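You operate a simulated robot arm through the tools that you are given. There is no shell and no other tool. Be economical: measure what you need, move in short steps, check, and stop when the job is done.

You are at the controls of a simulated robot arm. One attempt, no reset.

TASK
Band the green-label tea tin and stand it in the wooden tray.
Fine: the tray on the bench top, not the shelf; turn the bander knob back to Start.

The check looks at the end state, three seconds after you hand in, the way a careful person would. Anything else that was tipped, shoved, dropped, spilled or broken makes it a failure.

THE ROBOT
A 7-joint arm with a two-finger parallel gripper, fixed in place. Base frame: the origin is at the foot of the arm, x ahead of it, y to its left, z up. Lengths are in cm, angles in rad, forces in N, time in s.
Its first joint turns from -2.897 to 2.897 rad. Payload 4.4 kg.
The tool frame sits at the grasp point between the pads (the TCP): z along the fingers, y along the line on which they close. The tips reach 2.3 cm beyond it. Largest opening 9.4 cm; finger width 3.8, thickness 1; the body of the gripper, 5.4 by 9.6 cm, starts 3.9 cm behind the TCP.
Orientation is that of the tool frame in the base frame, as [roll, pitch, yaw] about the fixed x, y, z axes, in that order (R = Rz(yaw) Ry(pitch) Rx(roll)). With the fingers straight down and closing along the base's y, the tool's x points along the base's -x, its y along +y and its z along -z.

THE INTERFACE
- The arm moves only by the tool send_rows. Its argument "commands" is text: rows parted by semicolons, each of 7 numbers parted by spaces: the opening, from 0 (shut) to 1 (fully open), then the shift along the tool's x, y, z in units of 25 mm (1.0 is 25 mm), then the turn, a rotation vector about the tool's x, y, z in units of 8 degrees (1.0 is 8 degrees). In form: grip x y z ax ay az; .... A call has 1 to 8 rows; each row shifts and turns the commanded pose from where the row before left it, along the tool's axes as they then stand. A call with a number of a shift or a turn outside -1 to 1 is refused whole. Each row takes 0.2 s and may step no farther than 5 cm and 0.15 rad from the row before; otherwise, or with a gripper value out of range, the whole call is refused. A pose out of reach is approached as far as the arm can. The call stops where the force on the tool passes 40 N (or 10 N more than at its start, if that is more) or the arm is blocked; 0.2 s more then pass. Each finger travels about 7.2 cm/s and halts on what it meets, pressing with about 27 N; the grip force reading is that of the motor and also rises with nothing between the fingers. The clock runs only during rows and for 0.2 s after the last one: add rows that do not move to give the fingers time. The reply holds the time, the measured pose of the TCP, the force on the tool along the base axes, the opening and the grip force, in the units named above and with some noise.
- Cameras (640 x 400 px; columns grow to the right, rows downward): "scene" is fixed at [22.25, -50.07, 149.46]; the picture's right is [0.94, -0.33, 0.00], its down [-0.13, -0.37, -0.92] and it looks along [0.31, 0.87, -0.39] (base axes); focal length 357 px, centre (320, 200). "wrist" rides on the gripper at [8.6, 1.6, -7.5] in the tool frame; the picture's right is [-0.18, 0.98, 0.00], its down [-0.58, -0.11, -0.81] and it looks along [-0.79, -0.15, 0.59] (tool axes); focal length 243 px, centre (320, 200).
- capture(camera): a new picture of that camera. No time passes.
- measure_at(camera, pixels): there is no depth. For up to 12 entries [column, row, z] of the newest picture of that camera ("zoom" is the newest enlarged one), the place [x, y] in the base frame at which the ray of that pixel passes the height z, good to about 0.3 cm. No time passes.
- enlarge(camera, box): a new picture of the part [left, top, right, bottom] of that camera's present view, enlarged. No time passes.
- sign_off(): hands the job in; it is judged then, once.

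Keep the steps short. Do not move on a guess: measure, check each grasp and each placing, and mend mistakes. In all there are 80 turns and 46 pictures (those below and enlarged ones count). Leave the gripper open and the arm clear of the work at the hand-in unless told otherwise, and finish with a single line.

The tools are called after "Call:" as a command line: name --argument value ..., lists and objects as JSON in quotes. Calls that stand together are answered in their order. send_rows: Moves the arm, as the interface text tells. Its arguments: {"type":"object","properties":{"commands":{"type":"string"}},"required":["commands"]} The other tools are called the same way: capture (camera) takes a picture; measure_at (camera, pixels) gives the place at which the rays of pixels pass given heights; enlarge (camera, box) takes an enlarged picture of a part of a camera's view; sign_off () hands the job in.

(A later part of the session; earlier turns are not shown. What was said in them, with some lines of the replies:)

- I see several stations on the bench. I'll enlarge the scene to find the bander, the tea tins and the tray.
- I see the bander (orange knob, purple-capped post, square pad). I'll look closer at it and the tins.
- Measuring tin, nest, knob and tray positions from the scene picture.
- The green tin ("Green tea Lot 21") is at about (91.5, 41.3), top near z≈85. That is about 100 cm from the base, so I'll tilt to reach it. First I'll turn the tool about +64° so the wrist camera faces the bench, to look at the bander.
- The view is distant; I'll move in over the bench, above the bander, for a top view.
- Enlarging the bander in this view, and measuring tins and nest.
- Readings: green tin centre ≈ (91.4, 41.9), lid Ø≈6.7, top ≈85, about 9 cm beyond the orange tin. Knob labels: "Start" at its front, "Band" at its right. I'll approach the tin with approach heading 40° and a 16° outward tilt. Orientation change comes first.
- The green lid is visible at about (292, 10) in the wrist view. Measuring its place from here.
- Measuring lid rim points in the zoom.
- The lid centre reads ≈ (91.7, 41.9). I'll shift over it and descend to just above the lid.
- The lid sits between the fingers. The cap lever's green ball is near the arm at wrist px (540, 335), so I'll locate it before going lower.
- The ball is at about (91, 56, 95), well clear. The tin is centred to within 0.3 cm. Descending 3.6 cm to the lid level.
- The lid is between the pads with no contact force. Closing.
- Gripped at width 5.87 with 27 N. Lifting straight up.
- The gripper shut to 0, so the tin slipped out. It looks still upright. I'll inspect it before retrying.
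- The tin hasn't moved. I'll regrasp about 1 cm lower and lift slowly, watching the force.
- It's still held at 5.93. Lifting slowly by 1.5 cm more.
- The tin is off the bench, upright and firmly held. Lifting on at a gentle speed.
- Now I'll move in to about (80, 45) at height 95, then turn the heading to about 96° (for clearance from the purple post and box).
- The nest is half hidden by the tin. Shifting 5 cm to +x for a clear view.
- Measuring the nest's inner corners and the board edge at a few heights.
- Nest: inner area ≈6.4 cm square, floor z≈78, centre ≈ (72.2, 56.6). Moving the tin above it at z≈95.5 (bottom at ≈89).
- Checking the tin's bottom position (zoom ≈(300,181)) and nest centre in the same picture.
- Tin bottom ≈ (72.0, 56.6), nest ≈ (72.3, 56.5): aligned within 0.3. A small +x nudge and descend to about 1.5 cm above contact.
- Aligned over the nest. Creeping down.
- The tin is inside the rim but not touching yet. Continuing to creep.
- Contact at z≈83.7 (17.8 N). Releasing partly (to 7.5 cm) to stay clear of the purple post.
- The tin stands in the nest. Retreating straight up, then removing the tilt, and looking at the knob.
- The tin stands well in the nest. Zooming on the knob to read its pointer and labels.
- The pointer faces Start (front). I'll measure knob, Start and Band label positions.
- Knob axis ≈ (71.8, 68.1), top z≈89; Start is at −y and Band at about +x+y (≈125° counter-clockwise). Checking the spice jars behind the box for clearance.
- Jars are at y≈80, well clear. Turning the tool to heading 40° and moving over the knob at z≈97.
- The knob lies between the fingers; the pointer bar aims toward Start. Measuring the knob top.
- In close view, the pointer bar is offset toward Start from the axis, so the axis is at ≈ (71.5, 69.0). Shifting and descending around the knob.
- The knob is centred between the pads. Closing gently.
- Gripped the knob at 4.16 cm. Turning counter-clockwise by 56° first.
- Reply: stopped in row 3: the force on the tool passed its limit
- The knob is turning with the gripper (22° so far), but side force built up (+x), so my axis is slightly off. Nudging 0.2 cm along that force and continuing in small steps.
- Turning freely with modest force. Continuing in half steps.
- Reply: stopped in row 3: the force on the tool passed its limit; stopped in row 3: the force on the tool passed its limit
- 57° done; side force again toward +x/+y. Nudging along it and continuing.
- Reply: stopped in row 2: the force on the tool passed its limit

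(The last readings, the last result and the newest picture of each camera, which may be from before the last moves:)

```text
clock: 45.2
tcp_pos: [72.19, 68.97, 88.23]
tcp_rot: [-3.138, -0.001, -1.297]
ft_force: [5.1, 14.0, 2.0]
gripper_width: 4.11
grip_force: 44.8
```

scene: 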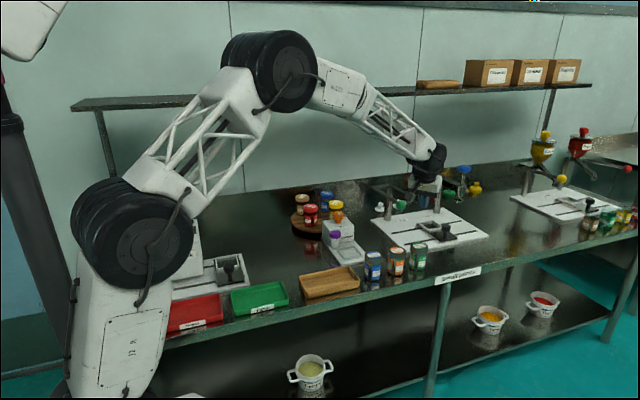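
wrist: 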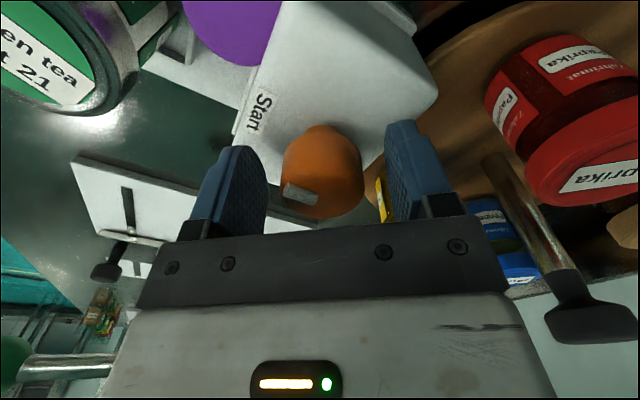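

Axis seems ≈ (72.1, 68.9). Continuing two half steps at a time.

Call:
send_rows --commands "0 0 0 0 0 0 -0.5;0 0 0 0 0 0 -0.5;0 0 0 0 0 0 0"

Call:
send_rows --commands "0 0 0 0 0 0 -0.5;0 0 0 0 0 0 -0.5;0 0 0 0 0 0 0"

Call:
enlarge --camera "wrist" --box '[220, 50, 440, 240]'

```text
clock: 46.0
tcp_pos: [72.2, 68.87, 88.26]
tcp_rot: [3.141, -0.001, -1.16]
ft_force: [29.4, 20.4, -5.0]
gripper_width: 4.12
grip_force: 44.7
```

```text
clock: 46.3
tcp_pos: [72.24, 68.87, 88.19]
tcp_rot: [-3.137, -0.001, -1.116]
ft_force: [9.3, 9.0, -4.7]
gripper_width: 4.12
grip_force: 45.1
stopped in row 1: the force on the tool passed its limit (the readings are from after the stop); the commanded pose is now the measured one
```

```text
2.11 times, centred on (330, 145) of wrist
```

zoom: 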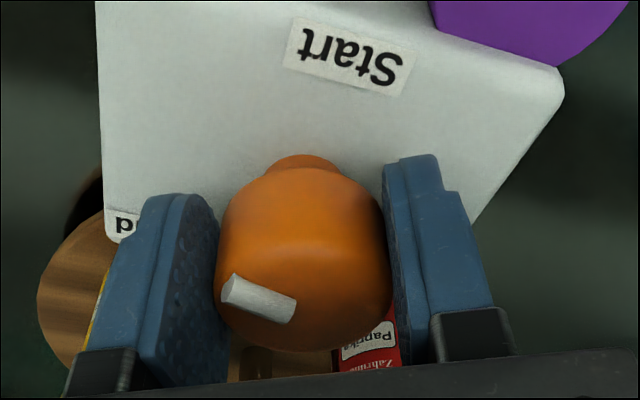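

The offset is explained: the knob sits ≈0.65 cm ahead of the TCP. I'll compensate each half-step with −0.018 along tool y. 76° done.

Call:
send_rows --commands "0 0 -0.018 0 0 0 -0.5;0 0 -0.018 0 0 0 -0.5;0 0 -0.018 0 0 0 -0.5;0 0 -0.018 0 0 0 -0.5;0 0 0 0 0 0 0"

Call:
send_rows --commands "0 0 -0.018 0 0 0 -0.5;0 0 -0.018 0 0 0 -0.5;0 0 -0.018 0 0 0 -0.5;0 0 0 0 0 0 0"

```text
clock: 47.5
tcp_pos: [72.26, 69.1, 88.21]
tcp_rot: [-3.139, -0.001, -0.838]
ft_force: [20.7, 10.1, -7.9]
gripper_width: 4.12
grip_force: 44.9
```

```text
clock: 48.5
tcp_pos: [72.38, 69.23, 88.15]
tcp_rot: [-3.141, -0.003, -0.627]
ft_force: [18.8, 10.9, -5.1]
gripper_width: 4.12
grip_force: 44.6
```

104° done. Two more half steps, then look.

Call:
send_rows --commands "0 0 -0.018 0 0 0 -0.5;0 0 -0.018 0 0 0 -0.5;0 0 0 0 0 0 0"

Call:
capture --camera "scene"

Call:
enlarge --camera "wrist" --box '[180, 0, 460, 240]'

```text
clock: 49.3
tcp_pos: [72.39, 69.27, 88.32]
tcp_rot: [3.141, -0.005, -0.488]
ft_force: [21.0, 12.5, -10.2]
gripper_width: 4.1
grip_force: 44.8
```

```text
8 pictures are left
```

scene: 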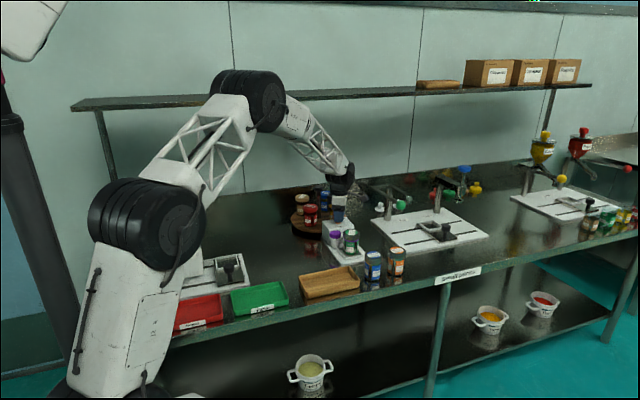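

```text
1.67 times, centred on (320, 120) of wrist
```

zoom: 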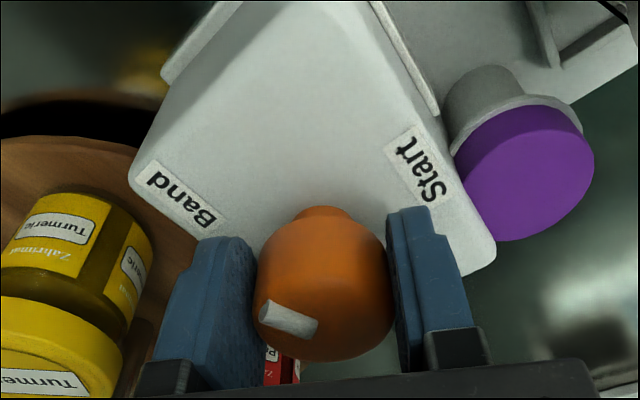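

112° turned; the pointer now looks toward Band. Checking the tin for a band.

Call:
enlarge --camera "scene" --box '[320, 210, 380, 270]'

```text
6.67 times, centred on (350, 240) of scene
```

zoom: 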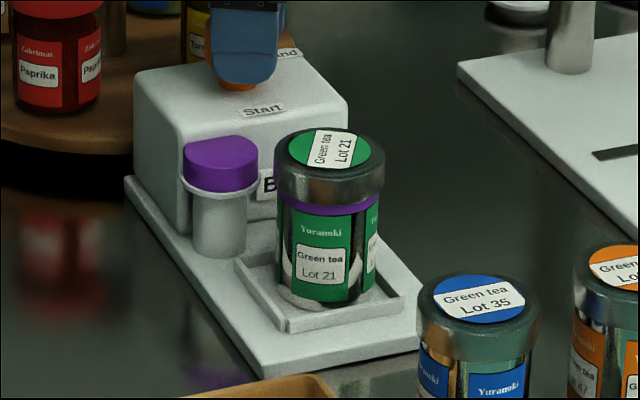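

A purple band is now on the tin under the lid. Turning the knob back to Start with the same compensation reversed.

Call:
send_rows --commands "0 0.02 -0.03 0 0 0 0;0 0 0.018 0 0 0 0.5;0 0 0.018 0 0 0 0.5;0 0 0.018 0 0 0 0.5;0 0 0.018 0 0 0 0.5;0 0 0.018 0 0 0 0.5;0 0 0.018 0 0 0 0.5;0 0 0 0 0 0 0"

Call:
send_rows --commands "0 0 0.018 0 0 0 0.5;0 0 0.018 0 0 0 0.5;0 0 0.018 0 0 0 0.5;0 0 0.018 0 0 0 0.5;0 0 0.018 0 0 0 0.5;0 0 0.018 0 0 0 0.5;0 0 0 0 0 0 0"

Call:
send_rows --commands "0 0 0.018 0 0 0 0.5;0 0 0.018 0 0 0 0.5;0 0 0.018 0 0 0 0.5;0 0 0.018 0 0 0 0.5;0 0 0.018 0 0 0 0.5;0 0 0.018 0 0 0 0.5;0 0 0 0 0 0 0"

```text
clock: 51.0
tcp_pos: [72.45, 69.02, 88.22]
tcp_rot: [-3.141, -0.002, -0.893]
ft_force: [-10.3, -5.5, 7.7]
gripper_width: 4.1
grip_force: 44.6
stopped in row 8: the force on the tool passed its limit (the readings are from after the stop); the commanded pose is now the measured one
```

```text
clock: 52.3
tcp_pos: [72.12, 69.02, 88.24]
tcp_rot: [3.141, -0.003, -1.268]
ft_force: [-11.8, -7.5, 9.1]
gripper_width: 4.1
grip_force: 45.1
stopped in row 6: the force on the tool passed its limit (the readings are from after the stop); the commanded pose is now the measured one
```

```text
clock: 53.9
tcp_pos: [71.88, 68.96, 88.2]
tcp_rot: [-3.141, -0.003, -1.688]
ft_force: [-24.6, -7.4, 18.5]
gripper_width: 4.12
grip_force: 45.1
```

Going well. About 43° left; slightly more compensation.

Call:
send_rows --commands "0 0 0.04 0 0 0 0;0 0 0.025 0 0 0 0.5;0 0 0.025 0 0 0 0.5;0 0 0.025 0 0 0 0.5;0 0 0.025 0 0 0 0.5;0 0 0.025 0 0 0 0.5;0 0 0 0 0 0 0"

Call:
send_rows --commands "0 0 0.02 0 0 0 0.5;0 0 0.02 0 0 0 0.5;0 0 0.02 0 0 0 0.5;0 0 0 0 0 0 0"

```text
clock: 55.5
tcp_pos: [71.73, 68.93, 88.38]
tcp_rot: [-3.138, 0.0, -2.038]
ft_force: [8.1, 2.9, -2.9]
gripper_width: 4.11
grip_force: 45.1
stopped in row 7: the force on the tool passed its limit (the readings are from after the stop); the commanded pose is now the measured one
```

```text
clock: 56.5
tcp_pos: [71.62, 69.09, 88.31]
tcp_rot: [-3.138, -0.001, -2.25]
ft_force: [30.0, -7.8, -4.9]
gripper_width: 4.12
grip_force: 44.6
```

About 11° left; the force is now +x, so I ease back and finish the turn.

Call:
send_rows --commands "0 0 -0.03 0 0 0 0;0 0 0 0 0 0 0.46;0 0 0 0 0 0 0.46;0 0 0 0 0 0 0.46;0 0 0 0 0 0 0"

```text
clock: 57.7
tcp_pos: [71.49, 69.06, 88.22]
tcp_rot: [-3.138, -0.001, -2.44]
ft_force: [0.6, -2.7, 2.9]
gripper_width: 4.14
grip_force: 45.0
```

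Back at the original grip yaw (−2.44). Opening, rising 5 cm, and checking the pointer.

Call:
send_rows --commands "0.7 0 0 0 0 0 0;0.7 0 0 0 0 0 0;0.7 0 0 -0.4 0 0 0;0.7 0 0 -0.8 0 0 0;0.7 0 0 -0.8 0 0 0;0.7 0 0 0 0 0 0"

Call:
enlarge --camera "wrist" --box '[240, 40, 420, 180]'

```text
clock: 59.1
tcp_pos: [71.56, 69.16, 93.3]
tcp_rot: [-3.139, -0.001, -2.438]
ft_force: [0.5, 0.3, 0.5]
gripper_width: 6.59
grip_force: 0.0
```

```text
2.86 times, centred on (330, 110) of wrist
```

zoom: 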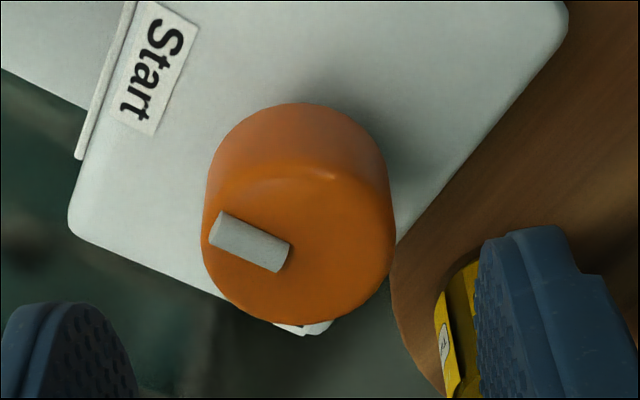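

The pointer is back on Start, as at the beginning. Now rising and going back over the tin, upright this time, heading 96°.

Call:
send_rows --commands "0.78 0 0 -0.9 0 0 0;0.78 0 0 -0.9 0 0 0;0.78 0.6 -0.816 -0.5 0 0 0;0.78 0.6 -0.816 0 0 0 0;0.78 0.6 -0.816 0 0 0 0;0.78 0.6 -0.816 0 0 0 0;0.78 0.58 -0.816 0 0 0 0;0.78 0 0 0 0 0 0"

Call:
send_rows --commands "0.78 0 0 0 0 0 -1;0.78 0 0 0 0 0 -1;0.78 0 0 0 0 0 -1;0.78 0 0 0 0 0 -1;0.78 0 0 0 0 0 -1;0.78 0 0 0 0 0 -1;0.78 0 0 0 0 0 -1;0.78 0 0 0 0 0 0"

```text
clock: 60.9
tcp_pos: [72.31, 56.72, 99.13]
tcp_rot: [-3.139, 0.0, -2.439]
ft_force: [-0.1, -0.2, -0.7]
gripper_width: 7.34
grip_force: 0.0
```

```text
clock: 62.7
tcp_pos: [72.46, 56.49, 99.06]
tcp_rot: [-3.139, -0.002, -1.462]
ft_force: [-0.1, 0.1, -1.0]
gripper_width: 7.34
grip_force: 0.1
```

Descending to just above the lid, then checking alignment.

Call:
send_rows --commands "0.78 0 0 0.8 0 0 0;0.78 0 0 0.8 0 0 0;0.78 0 0 0.8 0 0 0;0.78 0 0 0.8 0 0 0;0.78 0 0 0.8 0 0 0;0.78 0 0 0 0 0 0"

Call:
capture --camera "wrist"

```text
clock: 64.1
tcp_pos: [72.55, 56.47, 89.02]
tcp_rot: [-3.14, -0.003, -1.463]
ft_force: [0.3, -0.2, 0.7]
gripper_width: 7.3
grip_force: 0.0
```

```text
4 pictures are left
```

wrist: 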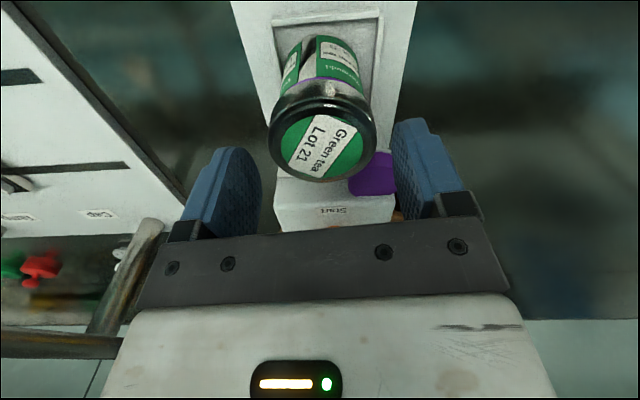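

Lid is between the fingers. Quick measurement of its centre.

Call:
measure_at --camera "wrist" --pixels '[[320, 138, 86], [268, 128, 86], [376, 128, 86], [321, 181, 86]]'

```text
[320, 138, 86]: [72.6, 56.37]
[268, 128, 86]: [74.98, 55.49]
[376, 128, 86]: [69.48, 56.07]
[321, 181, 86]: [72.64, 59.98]
```

Centred within 0.2 cm. Descending to z≈83.1 and closing.

Call:
send_rows --commands "0.78 0 0 0.6 0 0 0;0.78 -0.05 0 0.6 0 0 0;0.78 0 0 0.6 0 0 0;0.78 0 0 0.55 0 0 0;0.78 0 0 0 0 0 0"

Call:
send_rows --commands "0.6 0 0 0 0 0 0;0.4 0 0 0 0 0 0;0 0 0 0 0 0 0;0 0 0 0 0 0 0;0 0 0 0 0 0 0"

Call:
send_rows --commands "0 0 0 -0.15 0 0 0;0 0 0 -0.2 0 0 0;0 0 0 -0.2 0 0 0;0 0 0 -0.2 0 0 0;0 0 0 -0.2 0 0 0;0 0 0 -0.2 0 0 0;0 0 0 0 0 0 0"

```text
clock: 65.3
tcp_pos: [72.57, 56.76, 83.11]
tcp_rot: [-3.14, -0.002, -1.462]
ft_force: [0.1, 0.3, -0.5]
gripper_width: 7.34
grip_force: 0.1
```

```text
clock: 66.5
tcp_pos: [72.53, 56.76, 83.01]
tcp_rot: [-3.139, -0.002, -1.463]
ft_force: [-7.4, -0.2, -0.6]
gripper_width: 5.93
grip_force: 26.5
```

```text
clock: 68.1
tcp_pos: [72.48, 56.58, 86.08]
tcp_rot: [-3.14, -0.002, -1.462]
ft_force: [0.1, 0.3, -1.1]
gripper_width: 5.89
grip_force: 27.3
```

Held and out of the nest (force steady). Lifting more, and measuring the tray.

Call:
send_rows --commands "0 0 0 -0.4 0 0 0;0 0 0 -0.6 0 0 0;0 0 0 -0.6 0 0 0;0 0 0 -0.6 0 0 0;0 0 0 -0.6 0 0 0;0 0 0 -0.6 0 0 0;0 0 0 -0.3 0 0 0"

Call:
measure_at --camera "scene" --pixels '[[301, 276.5, 78.5], [350.5, 267, 78.5], [359.2, 281, 78.5], [306.8, 293, 78.5], [306, 298.5, 76], [359.2, 288, 76], [330, 282, 77], [330, 282, 76.5]]'

```text
clock: 69.7
tcp_pos: [72.44, 56.6, 95.46]
tcp_rot: [-3.14, -0.001, -1.462]
ft_force: [0.2, -0.1, -1.0]
gripper_width: 5.9
grip_force: 27.5
```

```text
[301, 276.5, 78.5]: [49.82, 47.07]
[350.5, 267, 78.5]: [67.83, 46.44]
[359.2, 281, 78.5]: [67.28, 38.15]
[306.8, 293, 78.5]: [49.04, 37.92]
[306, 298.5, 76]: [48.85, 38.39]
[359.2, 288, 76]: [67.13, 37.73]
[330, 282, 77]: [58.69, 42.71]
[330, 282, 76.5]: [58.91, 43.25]
```

Tray spans x 49–67.5, y 38–46.8, centre ≈ (58.4, 42.4). Carrying the tin over it at bottom height ≈88.

Call:
send_rows --commands "0 0.35 0.43 0 0 0 0;0 0.7 0.86 0 0 0 0;0 0.75 0.92 0 0 0 0;0 0.75 0.92 0 0 0 0;0 0.75 0.92 0 0 0 0;0 0.75 0.92 0 0 0 0;0 0.65 0.8 0 0 0 0;0 0.34 0.43 0 0 0 0"

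Call:
send_rows --commands "0 0 0 0.5 0 0 0;0 0 0 0.7 0 0 0;0 0 0 0.7 0 0 0;0 0 0 0.7 0 0 0;0 0 0 0.6 0 0 0;0 0 0 0.4 0 0 0;0 0 0 0 0 0 0"

Call:
enlarge --camera "scene" --box '[290, 220, 390, 310]'

```text
clock: 71.5
tcp_pos: [58.28, 42.24, 95.4]
tcp_rot: [-3.14, -0.002, -1.462]
ft_force: [-0.4, 0.5, -1.7]
gripper_width: 5.91
grip_force: 26.8
```

```text
clock: 73.1
tcp_pos: [58.41, 42.33, 86.28]
tcp_rot: [-3.14, -0.002, -1.462]
ft_force: [0.7, -0.3, -2.3]
gripper_width: 5.89
grip_force: 26.8
```

```text
4.44 times, centred on (340, 265) of scene
```

zoom: 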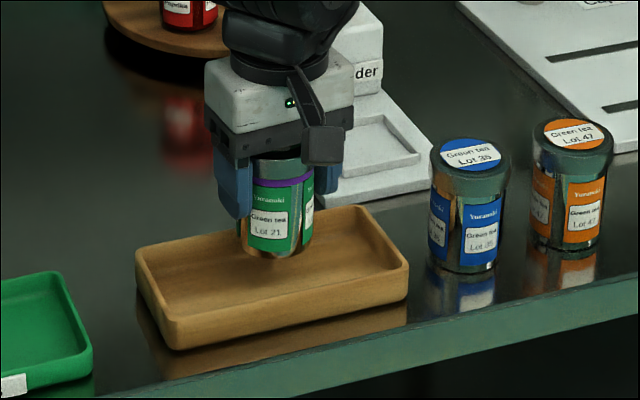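

The tin is over the tray's middle. Lowering 3 cm, then creeping to contact.

Call:
send_rows --commands "0 0 0 0.4 0 0 0;0 0 0 0.4 0 0 0;0 0 0 0.3 0 0 0;0 0 0 0.1 0 0 0;0 0 0 0.06 0 0 0;0 0 0 0 0 0 0"

Call:
send_rows --commands "0 0 0 0.06 0 0 0;0 0 0 0.06 0 0 0;0 0 0 0 0 0 0"

```text
clock: 74.5
tcp_pos: [58.34, 42.26, 83.01]
tcp_rot: [-3.137, -0.003, -1.463]
ft_force: [0.1, 0.5, -1.4]
gripper_width: 5.92
grip_force: 27.0
```

```text
clock: 75.3
tcp_pos: [58.42, 42.29, 82.75]
tcp_rot: [3.141, -0.003, -1.463]
ft_force: [0.4, 0.4, -1.8]
gripper_width: 5.88
grip_force: 27.1
```

Call:
send_rows --commands "0 0 0 0.06 0 0 0;0 0 0 0.06 0 0 0;0 0 0 0 0 0 0"

```text
clock: 76.1
tcp_pos: [58.47, 42.36, 82.55]
tcp_rot: [-3.139, -0.002, -1.463]
ft_force: [0.6, -0.7, -1.1]
gripper_width: 5.88
grip_force: 26.9
```

No contact yet; a bit further.

Call:
send_rows --commands "0 0 0 0.05 0 0 0;0 0 0 0.05 0 0 0;0 0 0 0 0 0 0"

```text
clock: 76.9
tcp_pos: [58.55, 42.35, 82.47]
tcp_rot: [-3.139, -0.002, -1.462]
ft_force: [-0.4, 0.5, 4.4]
gripper_width: 5.91
grip_force: 26.8
```

Contact (load reversed to +4.4 N at z≈82.5). Releasing and retreating straight up.

Call:
send_rows --commands "0.7 0 0 0 0 0 0;0.9 0 0 0 0 0 0;0.9 0 0 0 0 0 0;0.9 0 0 -0.3 0 0 0;0.9 0 0 -0.8 0 0 0;0.9 0 0 -0.8 0 0 0;0.9 0 0 -0.8 0 0 0;0.9 0 0 -0.8 0 0 0"

Call:
send_rows --commands "1 0 0 -0.9 0 0 0;1 0 0 -0.9 0 0 0;1 0 0 -0.9 0 0 0;1 0.9 0 -0.9 0 0 0;1 0.9 0 -0.9 0 0 0;1 0.9 0 -0.9 0 0 0;1 0.9 0 0 0 0 0;1 0.9 0 0 0 0 0"

Call:
capture --camera "scene"

Call:
enlarge --camera "scene" --box '[280, 180, 440, 310]'

```text
clock: 78.7
tcp_pos: [58.52, 42.31, 90.96]
tcp_rot: [-3.14, -0.003, -1.463]
ft_force: [-0.7, 0.3, 0.5]
gripper_width: 8.47
grip_force: 0.1
```

```text
clock: 80.5
tcp_pos: [59.69, 31.2, 104.54]
tcp_rot: [-3.139, -0.004, -1.462]
ft_force: [0.3, -0.7, -0.5]
gripper_width: 9.4
grip_force: 0.0
```

```text
2 pictures are left
```

scene: 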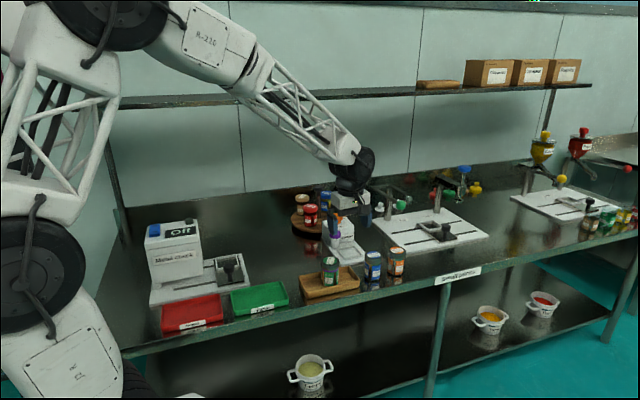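

```text
3.08 times, centred on (360, 245) of scene
```

zoom: 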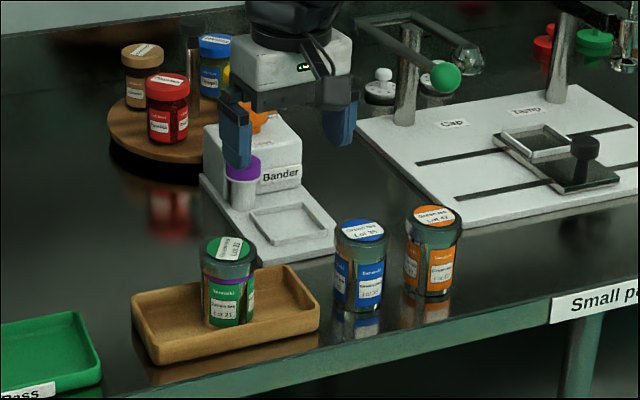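

The banded tin stands upright in the tray, the knob is at Start, the other items are undisturbed, and the gripper is open and clear. Handing in.

Call:
sign_off

```text
The job is handed in.
```

The green-label tea tin is banded and standing in the wooden tray on the bench top, and the bander knob is back at Start.
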